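You operate a simulated robot arm through the tools that you are given. There is no shell and no other tool. Be economical: measure what you need, move in short steps, check, and stop when the job is done.

The job below is to be done with a simulated robot arm. You get a single attempt, and the scene is never put back.

Task
Charge the blue battery pack until the charger shows FULL.
Fine: pack in the bay and latch over it before the knob goes to CHARGE; knob off at the end, the pack stays latched.

The check looks at the end state, three seconds after you hand in, the way a careful person would. Anything else that was tipped, shoved, dropped, spilled or broken makes it a failure.

Robot
A 6-joint arm with a two-finger parallel gripper, fixed in place. Base frame: the origin is at the foot of the arm, x ahead of it, y to its left, z up. Readings come in mm, degrees, newtons and seconds.
With the tool pointing down near the work surface it reaches from about 140 to 580 mm from the base axis. Its first joint turns from -66.0 to 66.0 degrees. Payload 2.1 kg.
The tool frame sits at the grasp point between the pads (the TCP): z along the fingers, y along the line on which they close. The tips reach 30 mm beyond it. The gripper opens to 94 mm. The fingers are 28 mm wide and 10 mm thick; the gripper's body (50 by 96 mm) begins 55 mm behind the TCP.
Orientation is that of the tool frame in the base frame, as a unit quaternion [w, x, y, z]. With the fingers straight down and closing along the base's y, the tool's x points along the base's -x, its y along +y and its z along -z.

Tools
- The arm moves only by the tool apply_moves. Its argument "steps" is a list of rows, each a list of 3 entries, a list of its own where there are three numbers: the shift along the base's x, y, z in units of 25 mm (1.0 is 25 mm), then the turn, a rotation vector about the base's x, y, z in units of 5 degrees (1.0 is 5 degrees), then the closure, from 0 (fully open) to 1 (shut). In form: [[[dx, dy, dz], [ax, ay, az], fingers], ...]. A call has 1 to 8 rows; each row shifts and turns the commanded pose from where the row before left it. A call with a number of a shift or a turn outside -1 to 1 is refused whole. A row lasts 0.2 s, in which the tool goes at most 50 mm and 8.6 degrees; a call with a longer step from one row to the next is refused whole, and so is a gripper value outside its range. A pose out of reach is approached as far as the arm can. The call stops where the force on the tool passes 50 N (or 10 N more than at its start, if that is more) or the arm is blocked; 0.2 s more then pass. Each finger travels about 72 mm/s and halts on what it meets, pressing with about 38 N; the grip force reading is that of the motor and also rises with nothing between the fingers. The clock runs only during rows and for 0.2 s after the last one: add rows that do not move to give the fingers time. It gives the time, the measured TCP pose, the force on the tool (base axes), the opening and the grip force at its end, in the units of the frame above (readings bear some noise).
- Cameras (640 x 400 px; columns grow to the right, rows downward): "scene" is fixed at [68.3, -387.7, 495.9]; the picture's right is [0.67, -0.74, 0.00], its down [-0.39, -0.35, -0.85] and it looks along [0.63, 0.57, -0.53] (base axes); focal length 258 px, centre (320, 200). "wrist" rides on the gripper at [76, 14, -103] in the tool frame; the picture's right is [-0.18, 0.98, 0.00], its down [-0.75, -0.14, -0.64] and it looks along [-0.63, -0.12, 0.77] (tool axes); focal length 243 px, centre (320, 200).
- camera(camera): a new picture of that camera. No time passes.
- probe_pixels(camera, pixels): there is no depth. For up to 12 entries [column, row, z] of the newest picture of that camera ("zoom" is the newest enlarged one), the place [x, y] in the base frame at which the ray of that pixel passes the height z, good to about 2 mm, but the place of the scene camera against the robot may be out by one fixed shift of up to 18 mm in any direction. No time passes.
- zoom(camera, box): a new picture of the part [left, top, right, bottom] of that camera's present view, enlarged. No time passes.
- sign_off(): hands the job in; it is judged then, once.

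Go step by step. Measure first, check grasps and placings, and put right what went wrong. The budget is 80 turns and 34 pictures, counting those below and the enlarged ones. Unless the task says otherwise, let go and move clear before handing in, and close with one line.

The tools are called after "Emit:" by a JSON object that holds its "op" and its "data". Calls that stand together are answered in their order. apply_moves: Moves the arm, as the interface text tells. Its arguments: {"type":"object","properties":{"steps":{"type":"array","items":{"type":"array"}}},"required":["steps"]} The other tools are called the same way: camera (camera) takes a picture; probe_pixels (camera, pixels) gives the place at which the rays of pixels pass given heights; zoom (camera, box) takes an enlarged picture of a part of a camera's view; sign_off () hands the job in.

At the start:

```text
clock: 0.0
eef_pos: [290.0, -145.2, 363.5]
tool_rot: [0.0, 0.0, 1.0, 0.0]
force: [0.3, 0.5, -0.2]
gripper_width: 94.1
grip_force: 0.0
```

scene: 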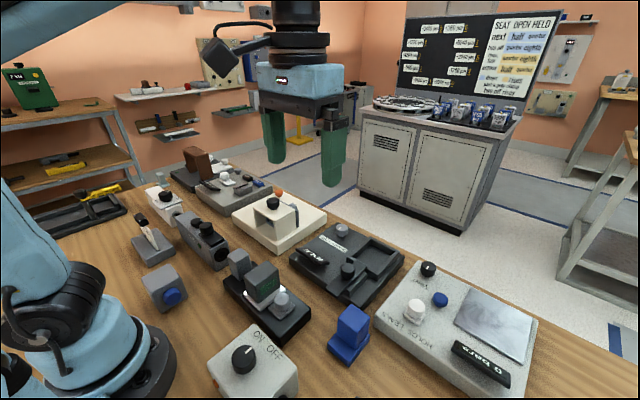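
wrist: 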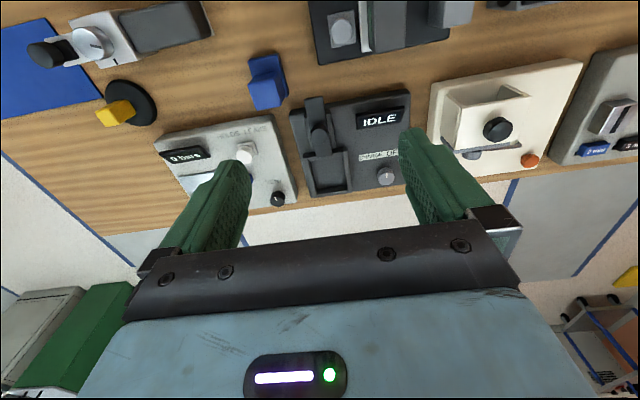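

The blue pack appears at scene (348,335) and the black charger with the IDLE display at (345,262). I'll zoom in on both.

Emit:
{"op": "zoom", "data": {"camera": "scene", "box": [270, 210, 430, 370]}}

Emit:
{"op": "zoom", "data": {"camera": "wrist", "box": [230, 40, 430, 210]}}

```text
2.50 times, centred on (350, 290) of scene
```

zoom: 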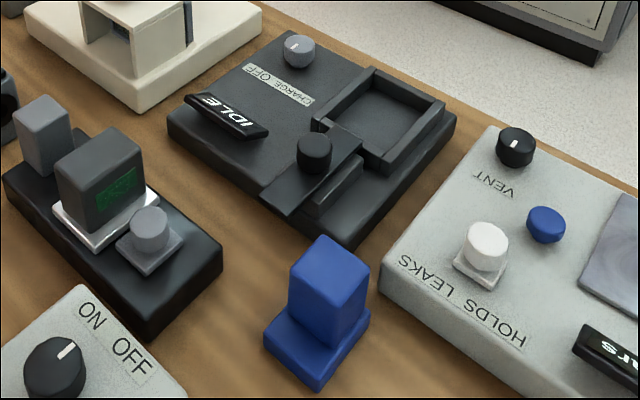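

```text
2.35 times, centred on (330, 125) of wrist
```

zoom: 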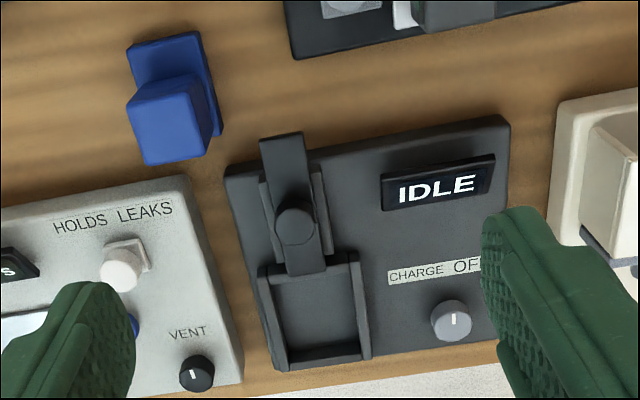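

The charger has a slide latch (black knob, zoom (293,222)), a bay open toward it, and a CHARGE/OFF knob. The pack's ledge faces the base. I'll probe positions from the wrist zoom.

Emit:
{"op": "probe_pixels", "data": {"camera": "zoom", "pixels": [[127, 50, 15], [198, 32, 15], [222, 132, 0], [145, 163, 50], [206, 153, 50], [128, 103, 50], [190, 73, 50], [293, 222, 40], [452, 320, 35], [262, 275, 30], [360, 255, 30], [288, 368, 30]]}}

Emit:
{"op": "probe_pixels", "data": {"camera": "zoom", "pixels": [[225, 168, 20], [508, 118, 20], [283, 372, 20], [370, 355, 30], [262, 140, 30], [302, 132, 30], [286, 275, 30], [328, 268, 30], [293, 222, 60], [452, 320, 45], [278, 300, 20], [355, 285, 20]]}}

```text
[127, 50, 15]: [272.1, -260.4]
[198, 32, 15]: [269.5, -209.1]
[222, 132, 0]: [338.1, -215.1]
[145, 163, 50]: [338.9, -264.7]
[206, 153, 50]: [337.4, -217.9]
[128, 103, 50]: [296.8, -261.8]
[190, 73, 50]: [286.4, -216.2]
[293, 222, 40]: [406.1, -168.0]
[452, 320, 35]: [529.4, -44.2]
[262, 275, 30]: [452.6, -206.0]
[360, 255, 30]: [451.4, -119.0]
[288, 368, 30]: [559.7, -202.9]
```

```text
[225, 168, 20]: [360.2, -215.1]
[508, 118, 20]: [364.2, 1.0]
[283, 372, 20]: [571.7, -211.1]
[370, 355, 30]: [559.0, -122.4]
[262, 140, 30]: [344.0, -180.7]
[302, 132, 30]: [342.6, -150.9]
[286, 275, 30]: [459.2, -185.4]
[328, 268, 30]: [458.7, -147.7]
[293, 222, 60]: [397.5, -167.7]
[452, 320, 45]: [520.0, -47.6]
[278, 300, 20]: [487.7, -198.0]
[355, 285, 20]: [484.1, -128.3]
```

The charger looks aligned with the base axes, with the bay near (505,-163). I'll move back and lower for a closer look at the pack and charger.

Emit:
{"op": "apply_moves", "data": {"steps": [[[-0.6, -0.7, -0.8], [0, 0, 0], 0], [[-0.6, -0.7, -0.8], [0, 0, 0], 0], [[-0.6, -0.7, -0.8], [0, 0, 0], 0], [[-0.6, -0.7, -0.8], [0, 0, 0], 0], [[0, 0, 0], [0, 0, 0], 0]]}}

Emit:
{"op": "camera", "data": {"camera": "wrist"}}

```text
clock: 1.2
eef_pos: [227.2, -215.0, 283.3]
tool_rot: [0.001, 0.0, 1.0, 0.001]
force: [0.3, -0.1, 0.2]
gripper_width: 93.8
grip_force: 0.1
```

```text
29 pictures are left
```

wrist: 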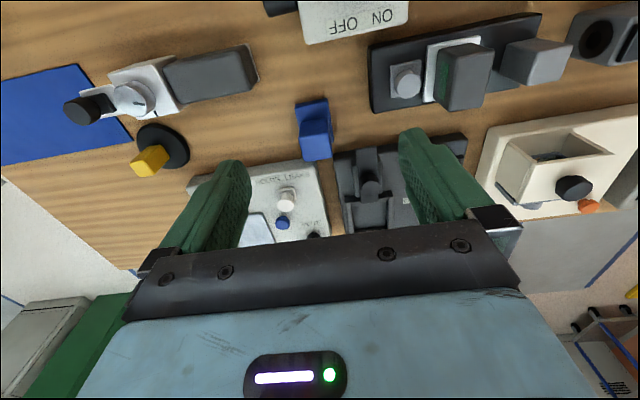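

The pack is at (315,128) now. I'll zoom on it with the charger.

Emit:
{"op": "zoom", "data": {"camera": "wrist", "box": [250, 80, 410, 180]}}

```text
4.00 times, centred on (330, 130) of wrist
```

zoom: 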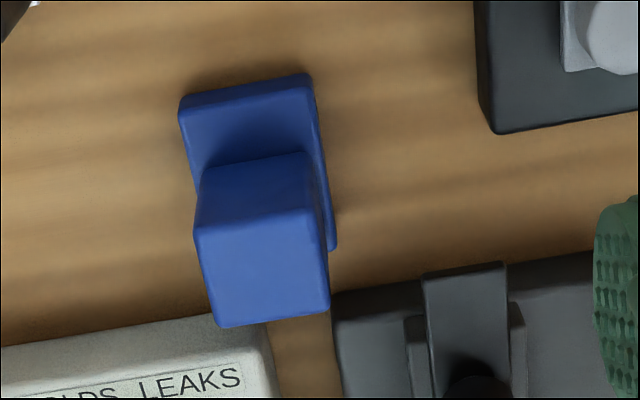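

Emit:
{"op": "probe_pixels", "data": {"camera": "zoom", "pixels": [[184, 97, 0], [306, 73, 0], [182, 120, 20], [310, 95, 20], [335, 250, 0], [200, 170, 20], [305, 152, 20], [197, 232, 60], [322, 208, 60], [217, 326, 60], [329, 308, 60], [197, 232, 50]]}}

Emit:
{"op": "probe_pixels", "data": {"camera": "zoom", "pixels": [[322, 208, 50], [217, 326, 50], [329, 308, 50], [182, 120, 15], [310, 95, 15], [322, 208, 70], [329, 308, 70], [200, 170, 15], [305, 152, 15], [425, 275, 30], [505, 264, 30], [340, 295, 20]]}}

```text
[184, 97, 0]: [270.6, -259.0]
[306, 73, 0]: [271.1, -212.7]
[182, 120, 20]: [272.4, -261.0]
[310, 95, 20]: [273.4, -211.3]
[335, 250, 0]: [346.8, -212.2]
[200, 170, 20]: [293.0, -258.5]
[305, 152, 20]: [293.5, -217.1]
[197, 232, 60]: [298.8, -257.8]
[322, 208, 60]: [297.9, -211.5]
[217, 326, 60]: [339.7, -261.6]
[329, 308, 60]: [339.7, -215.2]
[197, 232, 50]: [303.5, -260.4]
```

```text
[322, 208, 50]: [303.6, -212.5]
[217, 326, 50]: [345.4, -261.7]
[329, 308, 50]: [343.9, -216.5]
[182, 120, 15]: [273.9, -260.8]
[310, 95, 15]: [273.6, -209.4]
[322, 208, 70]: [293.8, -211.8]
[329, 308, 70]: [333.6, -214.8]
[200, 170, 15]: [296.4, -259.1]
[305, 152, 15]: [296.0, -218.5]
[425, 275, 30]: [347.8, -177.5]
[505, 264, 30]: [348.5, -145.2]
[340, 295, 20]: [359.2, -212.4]
```

The pack is axis-aligned: base x 271–346, y −261…−211, tall block x≈295–338. Now I'll inspect the bay from closer.

Emit:
{"op": "apply_moves", "data": {"steps": [[[1, 0.3, -0.3], [0, 0, 0], 0], [[1, 0.3, -0.3], [0, 0, 0], 0], [[1, 0.3, -0.3], [0, 0, 0], 0], [[1, 0.3, -0.3], [0, 0, 0], 0], [[1, 0.3, -0.3], [0, 0, 0], 0], [[1, 0.3, -0.3], [0, 0, 0], 0], [[1, 0.3, -0.3], [0, 0, 0], 0], [[1, 0.3, -0.3], [0, 0, 0], 0]]}}

Emit:
{"op": "zoom", "data": {"camera": "wrist", "box": [210, 30, 450, 180]}}

```text
clock: 3.0
eef_pos: [428.1, -156.1, 222.5]
tool_rot: [0.001, 0.001, 1.0, 0.001]
force: [0.5, 0.1, 0.3]
gripper_width: 93.9
grip_force: 0.0
```

```text
2.67 times, centred on (330, 105) of wrist
```

zoom: 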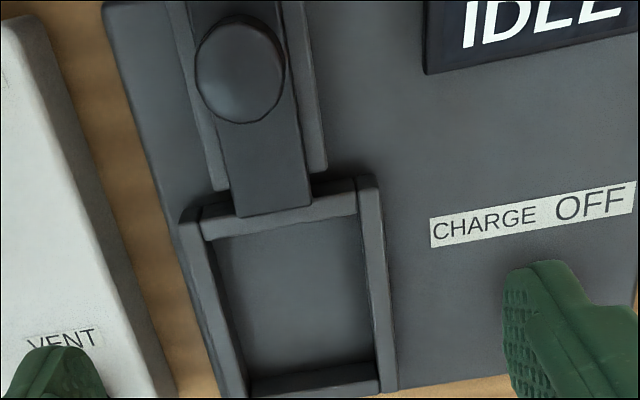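

Emit:
{"op": "probe_pixels", "data": {"camera": "zoom", "pixels": [[203, 240, 30], [358, 213, 30], [250, 382, 30], [379, 361, 30], [180, 225, 30], [375, 180, 30], [397, 388, 30], [215, 242, 18], [362, 216, 18], [250, 378, 18], [240, 216, 35], [310, 203, 35]]}}

Emit:
{"op": "probe_pixels", "data": {"camera": "zoom", "pixels": [[240, 70, 30], [240, 70, 60], [240, 55, 60], [180, 225, 40], [375, 180, 40], [203, 240, 40], [358, 213, 40], [379, 361, 40], [250, 382, 40], [102, 5, 20], [178, 395, 20], [240, 70, 70]]}}

```text
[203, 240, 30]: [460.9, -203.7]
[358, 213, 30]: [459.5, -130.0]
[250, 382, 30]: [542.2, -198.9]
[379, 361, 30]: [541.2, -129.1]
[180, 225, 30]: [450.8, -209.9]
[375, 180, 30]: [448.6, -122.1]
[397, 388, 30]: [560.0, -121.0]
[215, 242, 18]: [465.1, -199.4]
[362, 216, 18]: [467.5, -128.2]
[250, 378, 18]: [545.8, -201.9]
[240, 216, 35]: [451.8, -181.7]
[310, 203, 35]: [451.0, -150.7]
```

```text
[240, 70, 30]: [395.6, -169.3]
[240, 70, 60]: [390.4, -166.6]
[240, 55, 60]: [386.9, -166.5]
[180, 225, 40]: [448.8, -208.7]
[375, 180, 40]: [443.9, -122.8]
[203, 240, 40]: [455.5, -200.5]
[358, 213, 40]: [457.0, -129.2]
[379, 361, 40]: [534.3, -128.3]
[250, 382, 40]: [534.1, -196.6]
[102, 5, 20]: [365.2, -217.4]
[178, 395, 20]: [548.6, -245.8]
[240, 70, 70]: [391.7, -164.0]
```

Bay interior spans roughly x 460–542, y −200…−129 (centre ≈ (501,−165)), with ample room for the pack. Next I'll move above the pack's tall block.

Emit:
{"op": "apply_moves", "data": {"steps": [[[-0.89, -0.64, -0.4], [0, 0, 0], 0], [[-0.89, -0.64, -0.4], [0, 0, 0], 0], [[-0.89, -0.64, -0.4], [0, 0, 0], 0], [[-0.89, -0.64, -0.4], [0, 0, 0], 0], [[-0.89, -0.64, -0.4], [0, 0, 0], 0], [[0, 0, 0], [0, 0, 0], 0]]}}

Emit:
{"op": "camera", "data": {"camera": "scene"}}

Emit:
{"op": "camera", "data": {"camera": "wrist"}}

```text
clock: 4.4
eef_pos: [317.4, -237.4, 172.8]
tool_rot: [0.001, 0.0, 1.0, 0.0]
force: [0.6, 0.1, -0.1]
gripper_width: 94.1
grip_force: 0.2
```

```text
26 pictures are left
```

scene: 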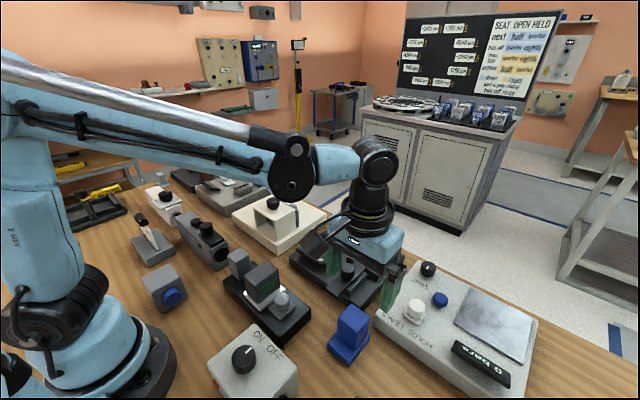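

```text
25 pictures are left
```

wrist: 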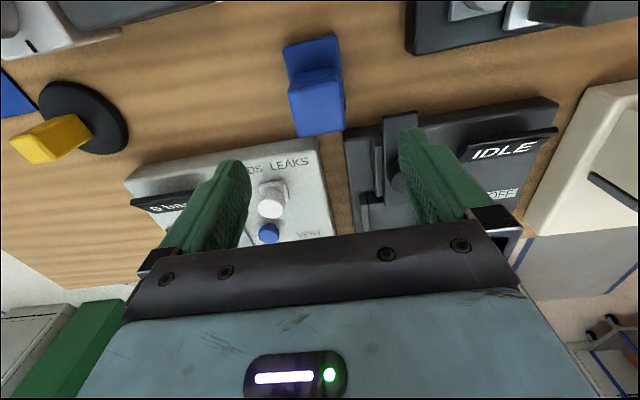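

Pack block top is at (289–343, 72–136). I'll probe it at several heights to pin its top.

Emit:
{"op": "zoom", "data": {"camera": "wrist", "box": [260, 25, 380, 145]}}

```text
3.33 times, centred on (320, 85) of wrist
```

zoom: 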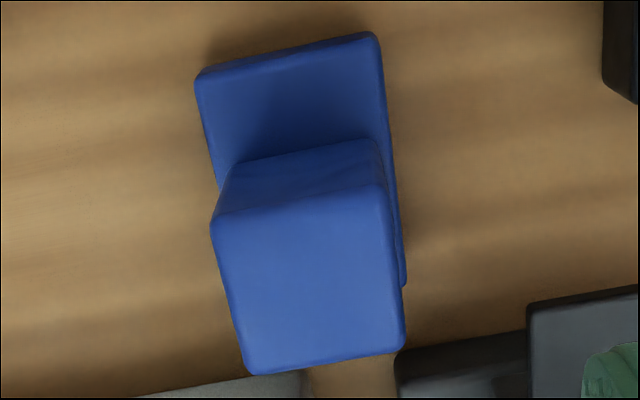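

Emit:
{"op": "probe_pixels", "data": {"camera": "zoom", "pixels": [[250, 374, 50], [404, 350, 50], [250, 374, 70], [404, 350, 70], [212, 218, 50], [386, 190, 50], [212, 218, 70], [386, 190, 70], [237, 162, 20], [372, 140, 20], [405, 285, 0], [196, 80, 20]]}}

```text
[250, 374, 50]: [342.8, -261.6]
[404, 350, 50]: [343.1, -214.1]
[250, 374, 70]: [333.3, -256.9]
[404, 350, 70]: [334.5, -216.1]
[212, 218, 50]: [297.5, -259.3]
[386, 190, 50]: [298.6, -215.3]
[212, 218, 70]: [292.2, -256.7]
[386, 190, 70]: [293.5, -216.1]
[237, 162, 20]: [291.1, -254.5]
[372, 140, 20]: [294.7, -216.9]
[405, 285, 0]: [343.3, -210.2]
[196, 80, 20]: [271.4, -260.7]
```

The block's top is z≈60, centred at (316,−237), right under the tool. Descending to z≈54 and then closing.

Emit:
{"op": "apply_moves", "data": {"steps": [[[0, 0, -1], [0, 0, 0], 0], [[0, 0, -1], [0, 0, 0], 0], [[0, 0, -1], [0, 0, 0], 0], [[0, 0, -1], [0, 0, 0], 0], [[0, 0, -0.75], [0, 0, 0], 0], [[0, 0, 0], [0, 0, 0], 0]]}}

Emit:
{"op": "apply_moves", "data": {"steps": [[[0, 0, 0], [0, 0, 0], 0.3], [[0, 0, 0], [0, 0, 0], 0.5], [[0, 0, 0], [0, 0, 0], 0.7], [[0, 0, 0], [0, 0, 0], 0.7], [[0, 0, 0], [0, 0, 0], 0.7]]}}

```text
clock: 5.8
eef_pos: [318.2, -234.8, 53.9]
tool_rot: [0.001, 0.001, 1.0, 0.0]
force: [-0.2, -0.7, 0.1]
gripper_width: 94.0
grip_force: 0.1
```

```text
clock: 7.0
eef_pos: [319.2, -235.4, 54.0]
tool_rot: [0.001, 0.0, 1.0, 0.0]
force: [0.5, -1.1, 0.1]
gripper_width: 48.0
grip_force: 37.6
```

Gripped at 48 mm with 38 N. Lifting straight up.

Emit:
{"op": "apply_moves", "data": {"steps": [[[0, 0, 0.6], [0, 0, 0], 0.7], [[0, 0, 1], [0, 0, 0], 0.7], [[0, 0, 1], [0, 0, 0], 0.7], [[0, 0, 1], [0, 0, 0], 0.7], [[0, 0, 0.6], [0, 0, 0], 0.7]]}}

Emit:
{"op": "apply_moves", "data": {"steps": [[[0.97, 0.36, 0], [0, 0, 0], 0.7], [[0.97, 0.36, 0], [0, 0, 0], 0.7], [[0.97, 0.36, 0], [0, 0, 0], 0.7], [[0.97, 0.36, 0], [0, 0, 0], 0.7], [[0.97, 0.36, 0], [0, 0, 0], 0.7], [[0.97, 0.36, 0], [0, 0, 0], 0.7], [[0.97, 0.36, 0], [0, 0, 0], 0.7], [[0.97, 0.36, 0], [0, 0, 0], 0.7]]}}

Emit:
{"op": "camera", "data": {"camera": "wrist"}}

Emit:
{"op": "zoom", "data": {"camera": "scene", "box": [270, 170, 430, 330]}}

```text
clock: 8.2
eef_pos: [318.9, -235.5, 160.8]
tool_rot: [0.001, 0.0, 1.0, 0.0]
force: [-0.4, 0.2, -2.9]
gripper_width: 48.1
grip_force: 38.0
```

```text
clock: 10.0
eef_pos: [513.3, -163.7, 159.0]
tool_rot: [0.001, 0.001, 1.0, 0.0]
force: [0.0, 0.4, -2.9]
gripper_width: 48.0
grip_force: 37.7
```

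```text
23 pictures are left
```

wrist: 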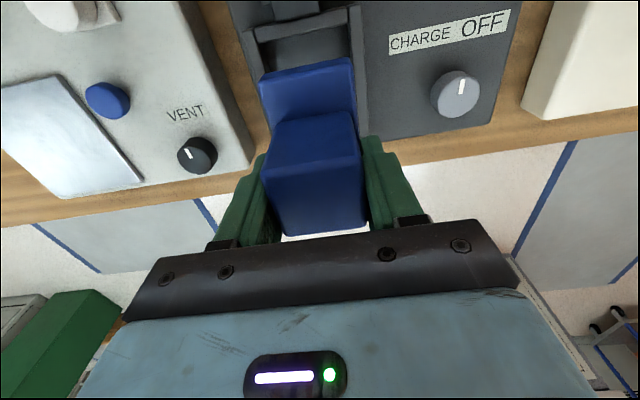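

```text
2.50 times, centred on (350, 250) of scene
```

zoom: 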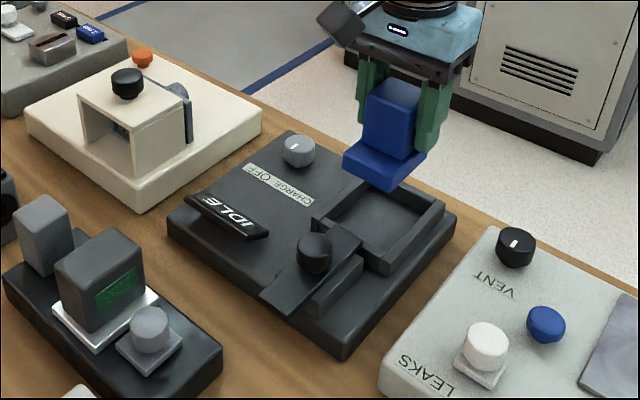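

Pack is held level over the bay. I'll shift −5 mm in x and descend to just above the walls, then check.

Emit:
{"op": "apply_moves", "data": {"steps": [[[-0.2, -0.04, -0.7], [0, 0, 0], 0.7], [[0, 0, -0.7], [0, 0, 0], 0.7], [[0, 0, -0.7], [0, 0, 0], 0.7], [[0, 0, -0.5], [0, 0, 0], 0.7], [[0, 0, 0], [0, 0, 0], 0.7]]}}

Emit:
{"op": "zoom", "data": {"camera": "scene", "box": [290, 190, 410, 310]}}

Emit:
{"op": "zoom", "data": {"camera": "wrist", "box": [200, 0, 440, 150]}}

```text
clock: 11.2
eef_pos: [506.1, -164.2, 94.6]
tool_rot: [0.001, 0.0, 1.0, 0.0]
force: [-0.6, 0.3, -3.2]
gripper_width: 47.9
grip_force: 38.4
```

```text
3.33 times, centred on (350, 250) of scene
```

zoom: 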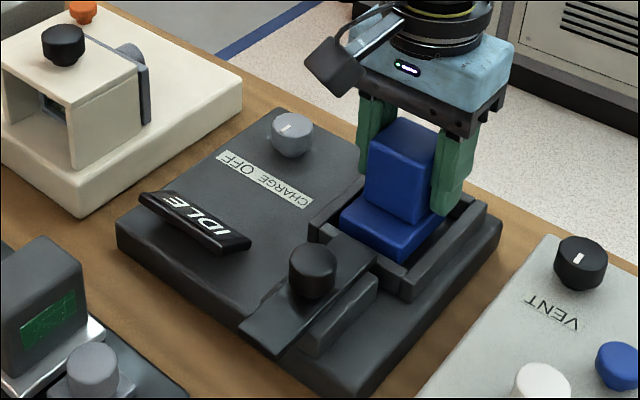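

```text
2.67 times, centred on (320, 75) of wrist
```

zoom: 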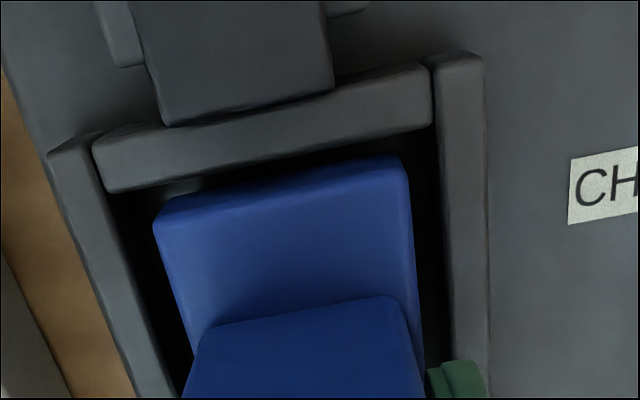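

The pack sits between the walls (wrist zoom: walls at columns ~105 and 435, pack 155–415). I'll lower it slowly until contact.

Emit:
{"op": "apply_moves", "data": {"steps": [[[0, -0.04, -0.3], [0, 0, 0], 0.7], [[0, 0, -0.25], [0, 0, 0], 0.7], [[0, 0, -0.15], [0, 0, 0], 0.7], [[0, 0, 0], [0, 0, 0], 0.7]]}}

```text
clock: 12.1
eef_pos: [506.9, -166.3, 81.1]
tool_rot: [0.0, 0.0, 1.0, 0.0]
force: [0.3, 1.2, 8.1]
gripper_width: 48.1
grip_force: 38.1
stopped in row 4: the force on the tool passed its limit (the readings are from after the stop); the commanded pose is now the measured one
```

Contact at TCP z 81 (pack bottom ≈27). I'll check whether that's the bay floor or a wall.

Emit:
{"op": "zoom", "data": {"camera": "scene", "box": [300, 190, 400, 290]}}

Emit:
{"op": "zoom", "data": {"camera": "wrist", "box": [200, 0, 440, 150]}}

```text
4.00 times, centred on (350, 240) of scene
```

zoom: 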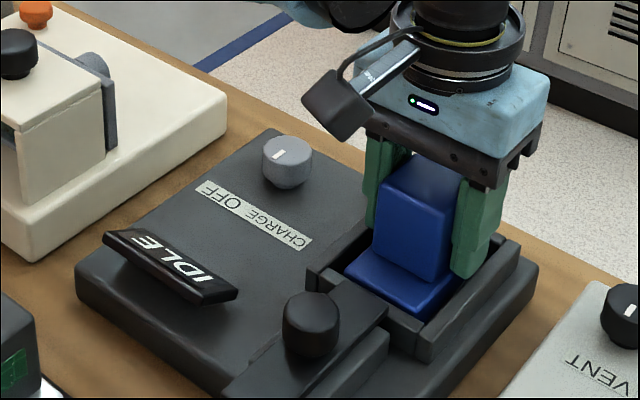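

```text
2.67 times, centred on (320, 75) of wrist
```

zoom: 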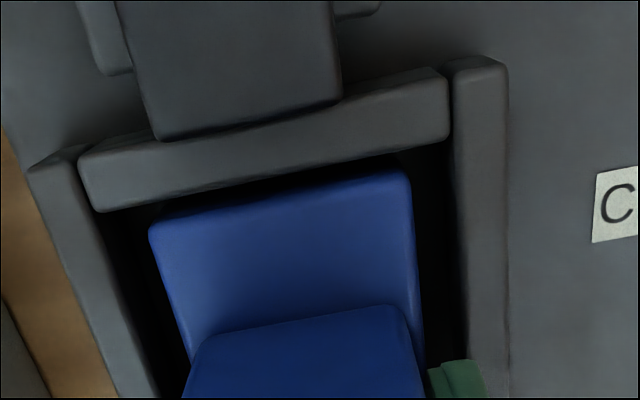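

The ledge is level near the wall tops, all around inside the walls, so it's on the floor. I'll ease the downward load off and release slowly.

Emit:
{"op": "apply_moves", "data": {"steps": [[[0, 0, -0.02], [0, 0, 0], 0.55], [[0, 0, 0], [0, 0, 0], 0.4], [[0, 0, 0], [0, 0, 0], 0.2], [[0, 0, 0], [0, 0, 0], 0.1], [[0, 0, 0.5], [0, 0, 0], 0.1], [[0, 0, 1], [0, 0, 0], 0.1], [[0, 0, 1], [0, 0, 0], 0.1], [[0, 0, 1], [0, 0, 0], 0.1]]}}

Emit:
{"op": "apply_moves", "data": {"steps": [[[-0.8, 0, 0.8], [0, 0, 0], 0.1], [[-0.8, 0, 0.5], [0, 0, 0], 0.1], [[-0.8, 0, 0], [0, 0, 0], 0.1], [[0, 0, 0], [0, 0, 0], 0.1]]}}

Emit:
{"op": "camera", "data": {"camera": "wrist"}}

Emit:
{"op": "zoom", "data": {"camera": "scene", "box": [290, 190, 410, 310]}}

```text
clock: 13.0
eef_pos: [506.3, -172.2, 80.6]
tool_rot: [0.001, 0.005, 1.0, -0.006]
force: [0.0, -8.5, 11.2]
gripper_width: 79.4
grip_force: 0.1
stopped in row 4: the force on the tool passed its limit (the readings are from after the stop); the commanded pose is now the measured one
```

```text
clock: 14.0
eef_pos: [447.9, -171.2, 112.1]
tool_rot: [0.001, 0.002, 1.0, -0.005]
force: [-0.3, 0.4, 0.0]
gripper_width: 84.6
grip_force: 0.1
```

```text
17 pictures are left
```

wrist: 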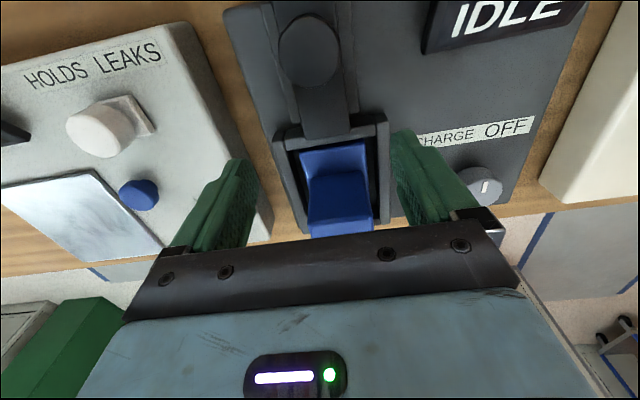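

```text
3.33 times, centred on (350, 250) of scene
```

zoom: 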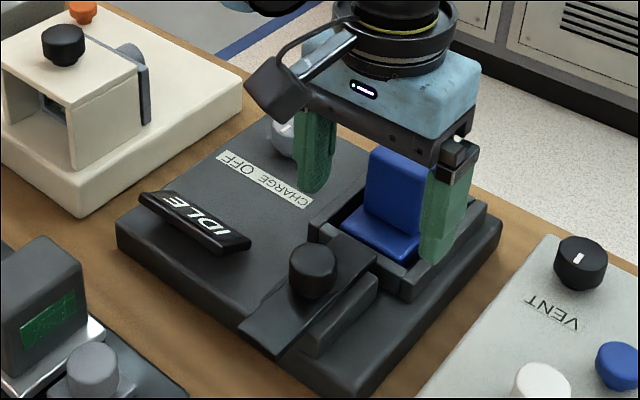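

Opening met something at 79 mm (likely bay wall tops), but the charger corner at (117,235) in the scene zoom hasn't moved. I'll rise and inspect the pack's seating.

Emit:
{"op": "apply_moves", "data": {"steps": [[[-0.8, 0.2, 0.8], [0, 0, 0], 0.1], [[-0.8, 0.1, 0.8], [0, 0, 0], 0], [[-0.8, 0, 0.5], [0, 0, 0], 0], [[0, 0, 0], [0, 0, 0], 0]]}}

Emit:
{"op": "zoom", "data": {"camera": "wrist", "box": [240, 100, 440, 225]}}

Emit:
{"op": "zoom", "data": {"camera": "scene", "box": [310, 200, 410, 300]}}

```text
clock: 15.0
eef_pos: [386.5, -163.2, 165.6]
tool_rot: [0.002, 0.003, 1.0, -0.006]
force: [-0.3, 0.3, 0.7]
gripper_width: 94.0
grip_force: 0.1
```

```text
3.20 times, centred on (340, 162) of wrist
```

zoom: 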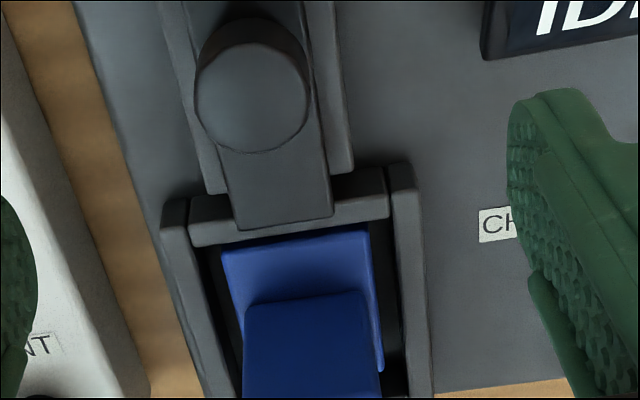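

```text
4.00 times, centred on (360, 250) of scene
```

zoom: 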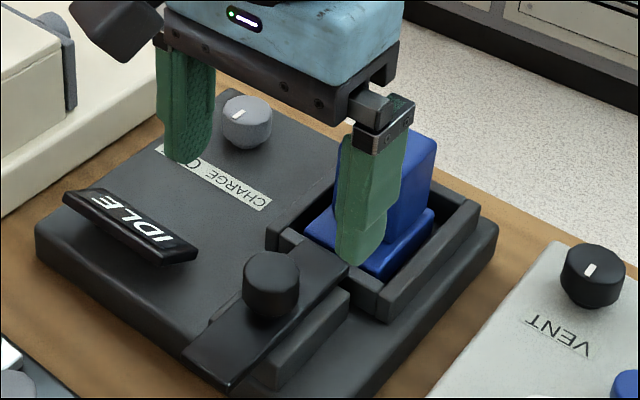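

The pack lies flat inside the bay with its ledge under the latch's path. Now measuring the latch knob (zoom (252,95)) and related points.

Emit:
{"op": "zoom", "data": {"camera": "wrist", "box": [240, 60, 440, 185]}}

Emit:
{"op": "probe_pixels", "data": {"camera": "wrist", "pixels": [[319, 129, 50], [319, 129, 60], [319, 129, 70], [319, 129, 80], [301, 129, 70], [336, 129, 70], [319, 147, 70], [319, 112, 70]]}}

```text
3.20 times, centred on (340, 122) of wrist
```

zoom: 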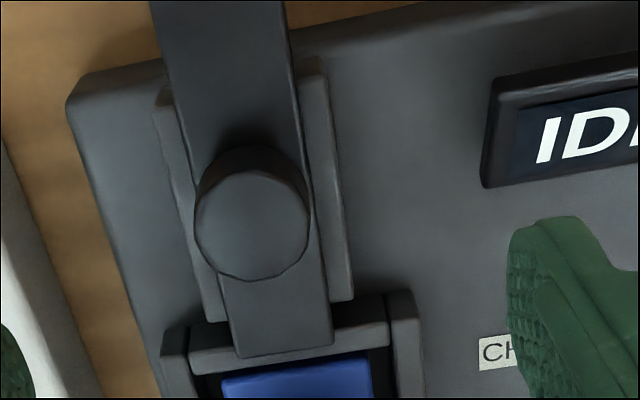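

```text
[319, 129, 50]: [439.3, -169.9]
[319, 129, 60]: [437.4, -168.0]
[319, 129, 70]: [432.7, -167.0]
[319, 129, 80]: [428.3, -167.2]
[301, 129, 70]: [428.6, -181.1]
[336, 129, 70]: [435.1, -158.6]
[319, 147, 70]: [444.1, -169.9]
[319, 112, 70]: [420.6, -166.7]
```

The wrist probe probably used the older picture; I'll probe via the zoom instead.

Emit:
{"op": "probe_pixels", "data": {"camera": "zoom", "pixels": [[252, 227, 50], [252, 227, 60], [252, 227, 70], [252, 227, 80], [195, 227, 70], [309, 227, 70], [252, 281, 70], [250, 171, 70], [238, 357, 50], [333, 343, 50], [390, 325, 45], [190, 375, 45]]}}

Emit:
{"op": "probe_pixels", "data": {"camera": "zoom", "pixels": [[223, 380, 47], [370, 357, 47], [190, 350, 45], [388, 295, 45], [162, 355, 45], [415, 292, 45], [68, 100, 25], [195, 185, 50], [309, 185, 50], [155, 95, 40], [225, 320, 40], [350, 300, 40]]}}

```text
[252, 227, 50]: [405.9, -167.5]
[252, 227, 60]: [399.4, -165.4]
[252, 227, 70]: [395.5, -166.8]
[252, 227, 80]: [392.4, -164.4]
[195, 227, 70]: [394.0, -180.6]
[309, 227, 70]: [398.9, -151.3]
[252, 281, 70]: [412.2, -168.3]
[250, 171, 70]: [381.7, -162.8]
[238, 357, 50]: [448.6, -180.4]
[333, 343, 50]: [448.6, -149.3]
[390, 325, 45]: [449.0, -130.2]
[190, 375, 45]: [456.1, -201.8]
```

```text
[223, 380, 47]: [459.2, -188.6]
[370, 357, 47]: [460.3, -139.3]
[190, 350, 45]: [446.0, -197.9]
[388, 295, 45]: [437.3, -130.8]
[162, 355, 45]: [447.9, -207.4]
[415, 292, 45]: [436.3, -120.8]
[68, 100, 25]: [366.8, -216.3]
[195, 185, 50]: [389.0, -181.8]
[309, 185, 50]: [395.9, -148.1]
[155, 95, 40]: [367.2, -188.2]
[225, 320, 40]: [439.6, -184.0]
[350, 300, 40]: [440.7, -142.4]
```

Latch knob: centre ≈(395,−166), Ø≈29, top z≈70, slider top ≈50. I'll lower with fingers straddling it so that tips sit at z≈56.

Emit:
{"op": "apply_moves", "data": {"steps": [[[0.34, -0.1, 0], [0, 0, 0], 0.3], [[0, 0, -0.8], [0, 0, 0], 0.36], [[0, 0, -0.8], [0, 0, 0], 0.36], [[0, 0, -0.8], [0, 0, 0], 0.36], [[0, 0, -0.75], [0, 0, 0], 0.36], [[0, 0, 0], [0, 0, 0], 0.36]]}}

Emit:
{"op": "zoom", "data": {"camera": "scene", "box": [290, 190, 410, 310]}}

```text
clock: 16.4
eef_pos: [393.3, -166.9, 87.0]
tool_rot: [0.002, 0.004, 1.0, -0.006]
force: [0.1, 0.6, 0.0]
gripper_width: 60.2
grip_force: 0.0
```

```text
3.33 times, centred on (350, 250) of scene
```

zoom: 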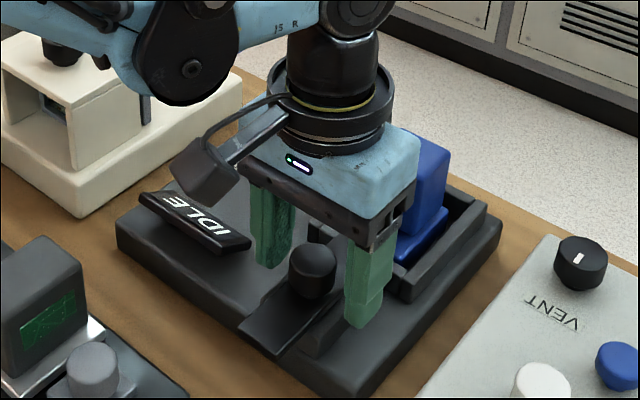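

Fingers straddle the knob cleanly. Closing gently.

Emit:
{"op": "apply_moves", "data": {"steps": [[[0, 0, 0], [0, 0, 0], 0.5], [[0, 0, 0], [0, 0, 0], 0.65], [[0, 0, 0], [0, 0, 0], 0.75], [[0, 0, 0], [0, 0, 0], 0.75]]}}

```text
clock: 17.4
eef_pos: [394.9, -165.5, 85.9]
tool_rot: [0.001, 0.002, 1.0, -0.005]
force: [0.3, 9.4, -2.7]
gripper_width: 30.8
grip_force: 45.2
```

Gripping the knob at 30.8 mm. Sliding toward +x in small steps.

Emit:
{"op": "apply_moves", "data": {"steps": [[[0.25, 0, 0], [0, 0, 0], 0.75], [[0.25, 0, 0], [0, 0, 0], 0.75], [[0.25, 0, 0], [0, 0, 0], 0.75], [[0.2, 0, 0], [0, 0, 0], 0.75], [[0, 0, 0], [0, 0, 0], 0.75]]}}

Emit:
{"op": "zoom", "data": {"camera": "scene", "box": [290, 190, 410, 310]}}

```text
clock: 18.6
eef_pos: [418.1, -166.2, 86.8]
tool_rot: [0.002, 0.002, 1.0, -0.005]
force: [-0.4, 15.4, 16.4]
gripper_width: 30.9
grip_force: 44.9
```

```text
3.33 times, centred on (350, 250) of scene
```

zoom: 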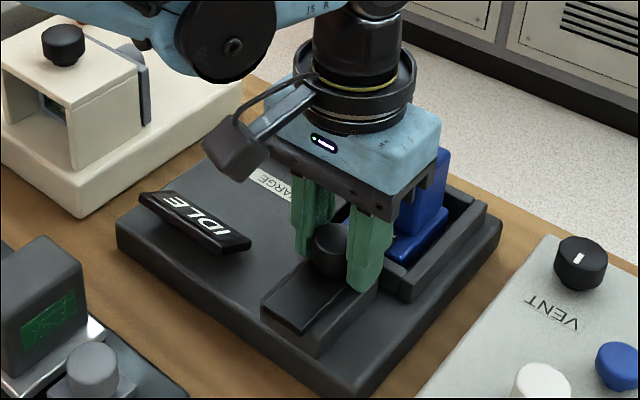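

The latch is sliding (now +23 mm). A little further, watching x force.

Emit:
{"op": "apply_moves", "data": {"steps": [[[0.12, 0, 0], [0, 0, 0], 0.75], [[0.12, 0, 0], [0, 0, 0], 0.75], [[0, 0, 0], [0, 0, 0], 0.75]]}}

```text
clock: 19.4
eef_pos: [423.8, -164.3, 87.6]
tool_rot: [0.001, 0.003, 1.0, -0.004]
force: [-0.9, 16.5, 21.3]
gripper_width: 30.6
grip_force: 45.3
```

Emit:
{"op": "camera", "data": {"camera": "wrist"}}

```text
10 pictures are left
```

wrist: 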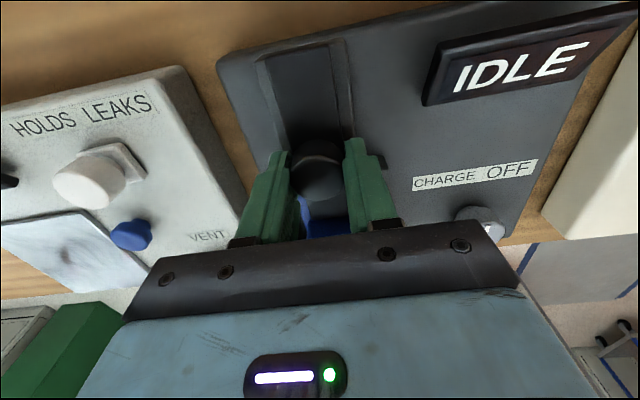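

X resistance is ~0, so the latch has not reached its stop. I'll continue by small steps.

Emit:
{"op": "apply_moves", "data": {"steps": [[[0.1, 0, 0], [0, 0, 0], 0.75], [[0.1, 0, 0], [0, 0, 0], 0.75], [[0, 0, 0], [0, 0, 0], 0.75]]}}

```text
clock: 20.2
eef_pos: [427.0, -165.7, 86.4]
tool_rot: [-0.003, 0.003, 1.0, -0.003]
force: [-30.0, 18.1, 14.4]
gripper_width: 31.0
grip_force: 45.2
```

X force is now −30 N: the latch has reached its stop after ~32 mm. Releasing and rising for inspection.

Emit:
{"op": "apply_moves", "data": {"steps": [[[-0.08, 0, 0], [0, 0, 0], 0.7], [[0, 0, 0], [0, 0, 0], 0.5], [[0, 0, 0], [0, 0, 0], 0.36], [[0, 0, 1], [0, 0, 0], 0.36], [[0, 0, 1], [0, 0, 0], 0.36], [[0, 0, 1], [0, 0, 0], 0.36], [[-1, 0, 0.5], [0, 0, 0], 0.36], [[-0.6, 0, 0], [0, 0, 0], 0.36]]}}

Emit:
{"op": "camera", "data": {"camera": "wrist"}}

Emit:
{"op": "zoom", "data": {"camera": "scene", "box": [290, 190, 410, 310]}}

```text
clock: 22.0
eef_pos: [385.7, -166.4, 174.3]
tool_rot: [0.002, 0.003, 1.0, -0.005]
force: [0.4, 0.9, -0.5]
gripper_width: 60.0
grip_force: 0.1
```

```text
9 pictures are left
```

wrist: 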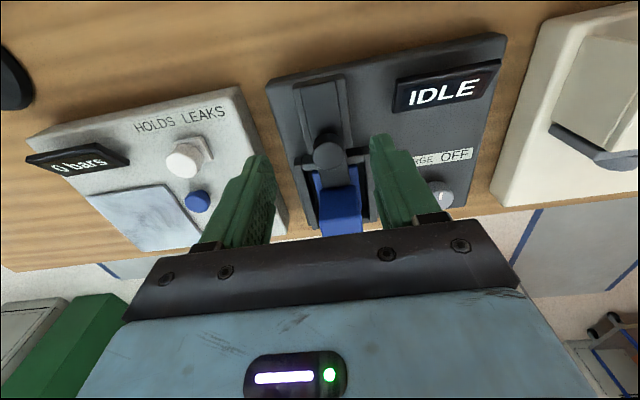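

```text
3.33 times, centred on (350, 250) of scene
```

zoom: 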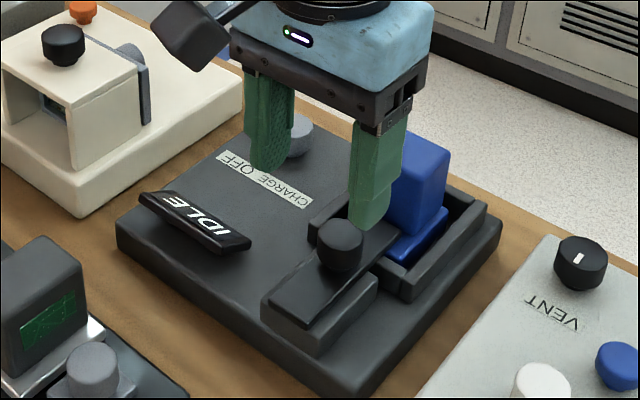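

The latch now covers the ledge right up to the pack's block. Next, view the CHARGE/OFF knob from above.

Emit:
{"op": "apply_moves", "data": {"steps": [[[0.51, 0.85, 0.2], [0, 0, 0], 0.2], [[0.51, 0.85, 0.2], [0, 0, 0], 0.2], [[0.51, 0.85, 0.2], [0, 0, 0], 0.2], [[0.51, 0.85, 0.2], [0, 0, 0], 0.2], [[0.51, 0.85, 0.2], [0, 0, 0], 0.2], [[0, 0, 0], [0, 0, 0], 0.2]]}}

Emit:
{"op": "zoom", "data": {"camera": "wrist", "box": [240, 80, 400, 200]}}

```text
clock: 23.4
eef_pos: [450.2, -60.3, 198.1]
tool_rot: [0.002, 0.003, 1.0, -0.005]
force: [-0.1, 0.1, 0.4]
gripper_width: 75.2
grip_force: 0.1
```

```text
3.33 times, centred on (320, 140) of wrist
```

zoom: 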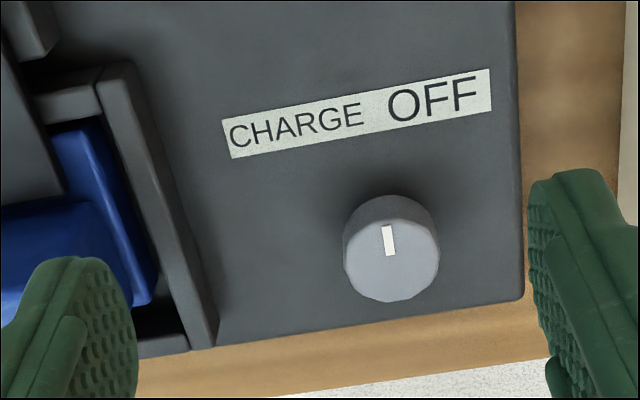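

Emit:
{"op": "probe_pixels", "data": {"camera": "zoom", "pixels": [[391, 258, 40], [391, 258, 50], [391, 258, 60], [344, 258, 50], [438, 258, 50], [391, 301, 50], [391, 217, 50], [391, 255, 50], [387, 226, 50], [297, 125, 27], [433, 98, 27], [391, 205, 27]]}}

```text
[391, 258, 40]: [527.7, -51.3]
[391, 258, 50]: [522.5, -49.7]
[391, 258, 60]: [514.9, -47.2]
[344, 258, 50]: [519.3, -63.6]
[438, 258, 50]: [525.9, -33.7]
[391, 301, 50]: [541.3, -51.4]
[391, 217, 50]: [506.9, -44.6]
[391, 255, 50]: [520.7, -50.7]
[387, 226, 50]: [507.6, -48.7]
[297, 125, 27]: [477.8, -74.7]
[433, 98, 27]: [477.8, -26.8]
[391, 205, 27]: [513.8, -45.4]
```

Knob: centre ≈(523,−49), Ø≈30, top z≈48; its tick points toward −x slightly to OFF's side, CHARGE lies to −y (CCW seen from above). I'll move above it and descend with the fingers partly closed.

Emit:
{"op": "apply_moves", "data": {"steps": [[[0.97, 0.15, -0.2], [0, 0, 0], 0.3], [[0.97, 0.15, -0.4], [0, 0, 0], 0.36], [[0.97, 0.15, -0.4], [0, 0, 0], 0.36], [[0, 0, -0.9], [0, 0, 0], 0.36], [[0, 0, -0.9], [0, 0, 0], 0.36], [[0, 0, -0.9], [0, 0, 0], 0.36], [[0, 0, -0.9], [0, 0, 0], 0.36], [[0, 0, -0.5], [0, 0, 0], 0.36]]}}

Emit:
{"op": "zoom", "data": {"camera": "scene", "box": [290, 170, 410, 290]}}

```text
clock: 25.2
eef_pos: [524.7, -49.1, 70.8]
tool_rot: [0.001, 0.003, 1.0, -0.005]
force: [-0.5, 1.0, 0.3]
gripper_width: 60.4
grip_force: 0.0
```

```text
3.33 times, centred on (350, 230) of scene
```

zoom: 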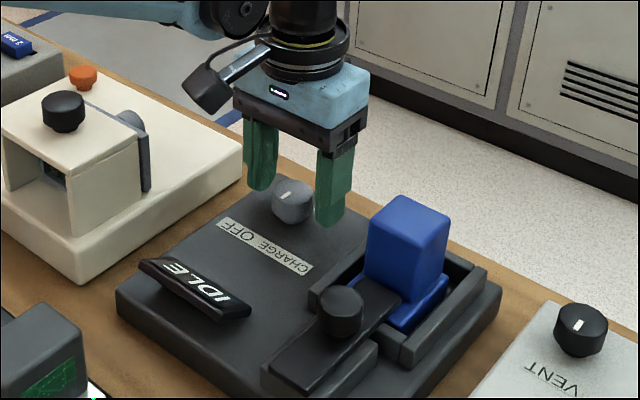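

Fingers straddle the knob and the latch is well over the pack. Down 5 mm and close.

Emit:
{"op": "apply_moves", "data": {"steps": [[[0, 0, -0.22], [0, 0, 0], 0.45], [[0, 0, 0], [0, 0, 0], 0.6], [[0, 0, 0], [0, 0, 0], 0.72], [[0, 0, 0], [0, 0, 0], 0.75], [[0, 0, 0], [0, 0, 0], 0.75]]}}

```text
clock: 26.4
eef_pos: [524.4, -49.3, 66.2]
tool_rot: [0.002, 0.003, 1.0, -0.006]
force: [1.7, -7.9, -6.9]
gripper_width: 33.3
grip_force: 45.1
```

Gripping the knob at 33 mm. Turning CCW (+z) by 30°.

Emit:
{"op": "apply_moves", "data": {"steps": [[[0, 0, 0], [0, 0, 1], 0.75], [[0, 0, 0], [0, 0, 1], 0.75], [[0, 0, 0], [0, 0, 1], 0.75], [[0, 0, 0], [0, 0, 1], 0.75], [[0, 0, 0], [0, 0, 1], 0.75], [[0, 0, 0], [0, 0, 1], 0.75], [[0, 0, 0], [0, 0, 0], 0.75]]}}

Emit:
{"op": "zoom", "data": {"camera": "scene", "box": [290, 190, 390, 290]}}

```text
clock: 28.0
eef_pos: [524.2, -47.0, 66.2]
tool_rot: [0.003, -0.256, 0.967, -0.004]
force: [-3.3, 7.8, -4.9]
gripper_width: 33.2
grip_force: 44.5
```

```text
4.00 times, centred on (340, 240) of scene
```

zoom: 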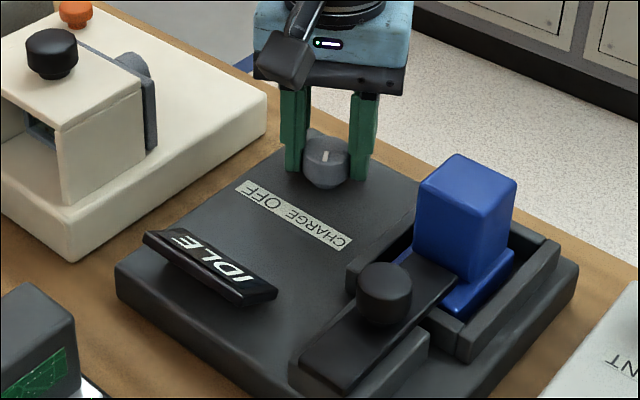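

The knob followed by 30° but the display still reads IDLE. Turn another 30°.

Emit:
{"op": "apply_moves", "data": {"steps": [[[0, 0, 0], [0, 0, 1], 0.75], [[0, 0, 0], [0, 0, 1], 0.75], [[0, 0, 0], [0, 0, 1], 0.75], [[0, 0, 0], [0, 0, 1], 0.75], [[0, 0, 0], [0, 0, 1], 0.75], [[0, 0, 0], [0, 0, 1], 0.75], [[0, 0, 0], [0, 0, 0], 0.75]]}}

Emit:
{"op": "zoom", "data": {"camera": "scene", "box": [290, 190, 390, 290]}}

```text
clock: 29.6
eef_pos: [523.7, -45.8, 66.1]
tool_rot: [0.001, -0.499, 0.866, 0.001]
force: [-29.0, 27.1, -10.1]
gripper_width: 33.5
grip_force: 44.7
```

```text
4.00 times, centred on (340, 240) of scene
```

zoom: 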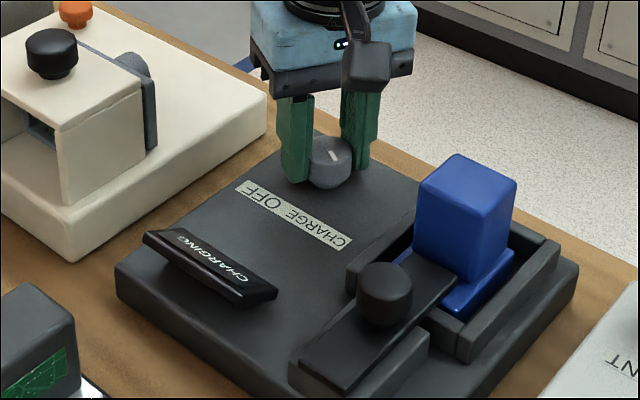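

Display reads CHARGING. I'll hold still and wait.

Emit:
{"op": "apply_moves", "data": {"steps": [[[0, 0, 0], [0, 0, 0], 0.75], [[0, 0, 0], [0, 0, 0], 0.75], [[0, 0, 0], [0, 0, 0], 0.75], [[0, 0, 0], [0, 0, 0], 0.75], [[0, 0, 0], [0, 0, 0], 0.75], [[0, 0, 0], [0, 0, 0], 0.75], [[0, 0, 0], [0, 0, 0], 0.75], [[0, 0, 0], [0, 0, 0], 0.75]]}}

Emit:
{"op": "apply_moves", "data": {"steps": [[[0, 0, 0], [0, 0, 0], 0.75], [[0, 0, 0], [0, 0, 0], 0.75], [[0, 0, 0], [0, 0, 0], 0.75], [[0, 0, 0], [0, 0, 0], 0.75], [[0, 0, 0], [0, 0, 0], 0.75], [[0, 0, 0], [0, 0, 0], 0.75], [[0, 0, 0], [0, 0, 0], 0.75], [[0, 0, 0], [0, 0, 0], 0.75]]}}

Emit:
{"op": "apply_moves", "data": {"steps": [[[0, 0, 0], [0, 0, 0], 0.75], [[0, 0, 0], [0, 0, 0], 0.75], [[0, 0, 0], [0, 0, 0], 0.75], [[0, 0, 0], [0, 0, 0], 0.75], [[0, 0, 0], [0, 0, 0], 0.75], [[0, 0, 0], [0, 0, 0], 0.75], [[0, 0, 0], [0, 0, 0], 0.75], [[0, 0, 0], [0, 0, 0], 0.75]]}}

Emit:
{"op": "apply_moves", "data": {"steps": [[[0, 0, 0], [0, 0, 0], 0.75], [[0, 0, 0], [0, 0, 0], 0.75], [[0, 0, 0], [0, 0, 0], 0.75], [[0, 0, 0], [0, 0, 0], 0.75], [[0, 0, 0], [0, 0, 0], 0.75], [[0, 0, 0], [0, 0, 0], 0.75], [[0, 0, 0], [0, 0, 0], 0.75], [[0, 0, 0], [0, 0, 0], 0.75]]}}

Emit:
{"op": "apply_moves", "data": {"steps": [[[0, 0, 0], [0, 0, 0], 0.75], [[0, 0, 0], [0, 0, 0], 0.75], [[0, 0, 0], [0, 0, 0], 0.75], [[0, 0, 0], [0, 0, 0], 0.75], [[0, 0, 0], [0, 0, 0], 0.75], [[0, 0, 0], [0, 0, 0], 0.75], [[0, 0, 0], [0, 0, 0], 0.75], [[0, 0, 0], [0, 0, 0], 0.75]]}}

Emit:
{"op": "zoom", "data": {"camera": "scene", "box": [290, 190, 390, 290]}}

```text
clock: 31.4
eef_pos: [521.9, -46.5, 66.2]
tool_rot: [0.001, -0.498, 0.867, 0.002]
force: [-29.8, 26.5, -11.0]
gripper_width: 33.4
grip_force: 44.5
```

```text
clock: 33.2
eef_pos: [522.4, -45.9, 65.5]
tool_rot: [0.001, -0.498, 0.867, 0.002]
force: [-29.9, 25.2, -10.2]
gripper_width: 33.7
grip_force: 45.5
```

```text
clock: 35.0
eef_pos: [522.6, -45.9, 66.1]
tool_rot: [0.0, -0.499, 0.867, 0.003]
force: [-30.0, 24.6, -6.6]
gripper_width: 33.5
grip_force: 45.0
```

```text
clock: 36.8
eef_pos: [521.8, -46.9, 64.4]
tool_rot: [0.001, -0.497, 0.868, 0.003]
force: [-30.3, 25.1, -4.3]
gripper_width: 33.2
grip_force: 44.6
```

```text
clock: 38.6
eef_pos: [522.7, -46.1, 66.2]
tool_rot: [0.001, -0.498, 0.867, 0.002]
force: [-30.6, 25.8, -3.0]
gripper_width: 33.5
grip_force: 45.2
```

```text
4.00 times, centred on (340, 240) of scene
```

zoom: 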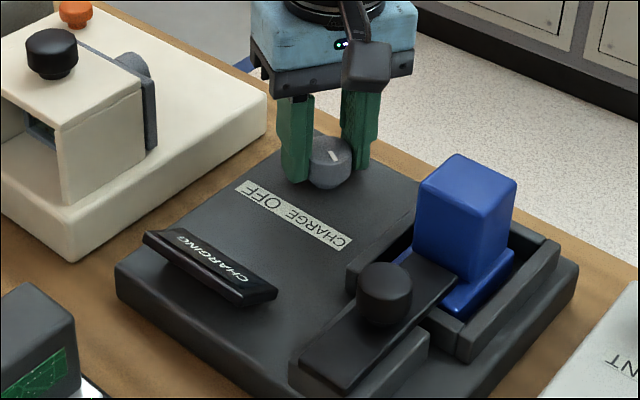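

Still CHARGING after ~10 s. Waiting further.

Emit:
{"op": "apply_moves", "data": {"steps": [[[0, 0, 0], [0, 0, 0], 0.75], [[0, 0, 0], [0, 0, 0], 0.75], [[0, 0, 0], [0, 0, 0], 0.75], [[0, 0, 0], [0, 0, 0], 0.75], [[0, 0, 0], [0, 0, 0], 0.75], [[0, 0, 0], [0, 0, 0], 0.75], [[0, 0, 0], [0, 0, 0], 0.75], [[0, 0, 0], [0, 0, 0], 0.75]]}}

Emit:
{"op": "apply_moves", "data": {"steps": [[[0, 0, 0], [0, 0, 0], 0.75], [[0, 0, 0], [0, 0, 0], 0.75], [[0, 0, 0], [0, 0, 0], 0.75], [[0, 0, 0], [0, 0, 0], 0.75], [[0, 0, 0], [0, 0, 0], 0.75], [[0, 0, 0], [0, 0, 0], 0.75], [[0, 0, 0], [0, 0, 0], 0.75], [[0, 0, 0], [0, 0, 0], 0.75]]}}

Emit:
{"op": "apply_moves", "data": {"steps": [[[0, 0, 0], [0, 0, 0], 0.75], [[0, 0, 0], [0, 0, 0], 0.75], [[0, 0, 0], [0, 0, 0], 0.75], [[0, 0, 0], [0, 0, 0], 0.75], [[0, 0, 0], [0, 0, 0], 0.75], [[0, 0, 0], [0, 0, 0], 0.75], [[0, 0, 0], [0, 0, 0], 0.75], [[0, 0, 0], [0, 0, 0], 0.75]]}}

Emit:
{"op": "apply_moves", "data": {"steps": [[[0, 0, 0], [0, 0, 0], 0.75], [[0, 0, 0], [0, 0, 0], 0.75], [[0, 0, 0], [0, 0, 0], 0.75], [[0, 0, 0], [0, 0, 0], 0.75], [[0, 0, 0], [0, 0, 0], 0.75], [[0, 0, 0], [0, 0, 0], 0.75], [[0, 0, 0], [0, 0, 0], 0.75], [[0, 0, 0], [0, 0, 0], 0.75]]}}

Emit:
{"op": "zoom", "data": {"camera": "scene", "box": [290, 190, 390, 290]}}

```text
clock: 40.4
eef_pos: [522.1, -47.0, 64.9]
tool_rot: [0.0, -0.498, 0.867, 0.003]
force: [-30.3, 25.1, -0.4]
gripper_width: 33.2
grip_force: 44.9
```

```text
clock: 42.2
eef_pos: [522.3, -47.0, 65.8]
tool_rot: [0.0, -0.497, 0.868, 0.002]
force: [-31.0, 24.2, -0.5]
gripper_width: 33.4
grip_force: 44.9
```

```text
clock: 44.0
eef_pos: [522.0, -47.1, 65.6]
tool_rot: [0.001, -0.498, 0.867, 0.003]
force: [-30.6, 24.5, 0.0]
gripper_width: 33.5
grip_force: 45.0
```

```text
clock: 45.8
eef_pos: [523.0, -46.5, 65.8]
tool_rot: [0.001, -0.497, 0.868, 0.002]
force: [-30.9, 24.9, -0.5]
gripper_width: 33.4
grip_force: 44.9
```

```text
4.00 times, centred on (340, 240) of scene
```

zoom: 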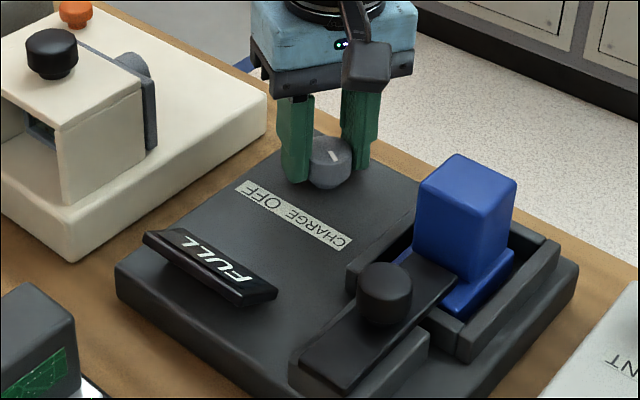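

The display shows FULL. Turning the knob back clockwise 60° to its original OFF position.

Emit:
{"op": "apply_moves", "data": {"steps": [[[0, 0, 0], [0, 0, -1], 0.75], [[0, 0, 0], [0, 0, -1], 0.75], [[0, 0, 0], [0, 0, -1], 0.75], [[0, 0, 0], [0, 0, -1], 0.75], [[0, 0, 0], [0, 0, -1], 0.75], [[0, 0, 0], [0, 0, -1], 0.75], [[0, 0, 0], [0, 0, -1], 0.75], [[0, 0, 0], [0, 0, -1], 0.75]]}}

Emit:
{"op": "apply_moves", "data": {"steps": [[[0, 0, 0], [0, 0, -1], 0.75], [[0, 0, 0], [0, 0, -1], 0.75], [[0, 0, 0], [0, 0, -1], 0.75], [[0, 0, 0], [0, 0, -1], 0.75], [[0, 0, 0], [0, 0, 0], 0.75]]}}

Emit:
{"op": "zoom", "data": {"camera": "scene", "box": [290, 190, 390, 290]}}

```text
clock: 47.6
eef_pos: [523.3, -48.3, 66.1]
tool_rot: [0.002, -0.169, 0.986, -0.003]
force: [-13.9, 17.4, 0.8]
gripper_width: 33.2
grip_force: 44.9
```

```text
clock: 48.8
eef_pos: [522.4, -49.7, 65.8]
tool_rot: [0.001, 0.004, 1.0, -0.006]
force: [-14.2, 5.6, -3.5]
gripper_width: 33.7
grip_force: 45.0
```

```text
4.00 times, centred on (340, 240) of scene
```

zoom: 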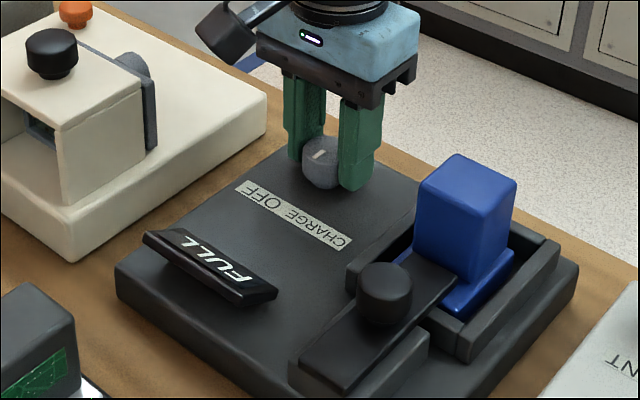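

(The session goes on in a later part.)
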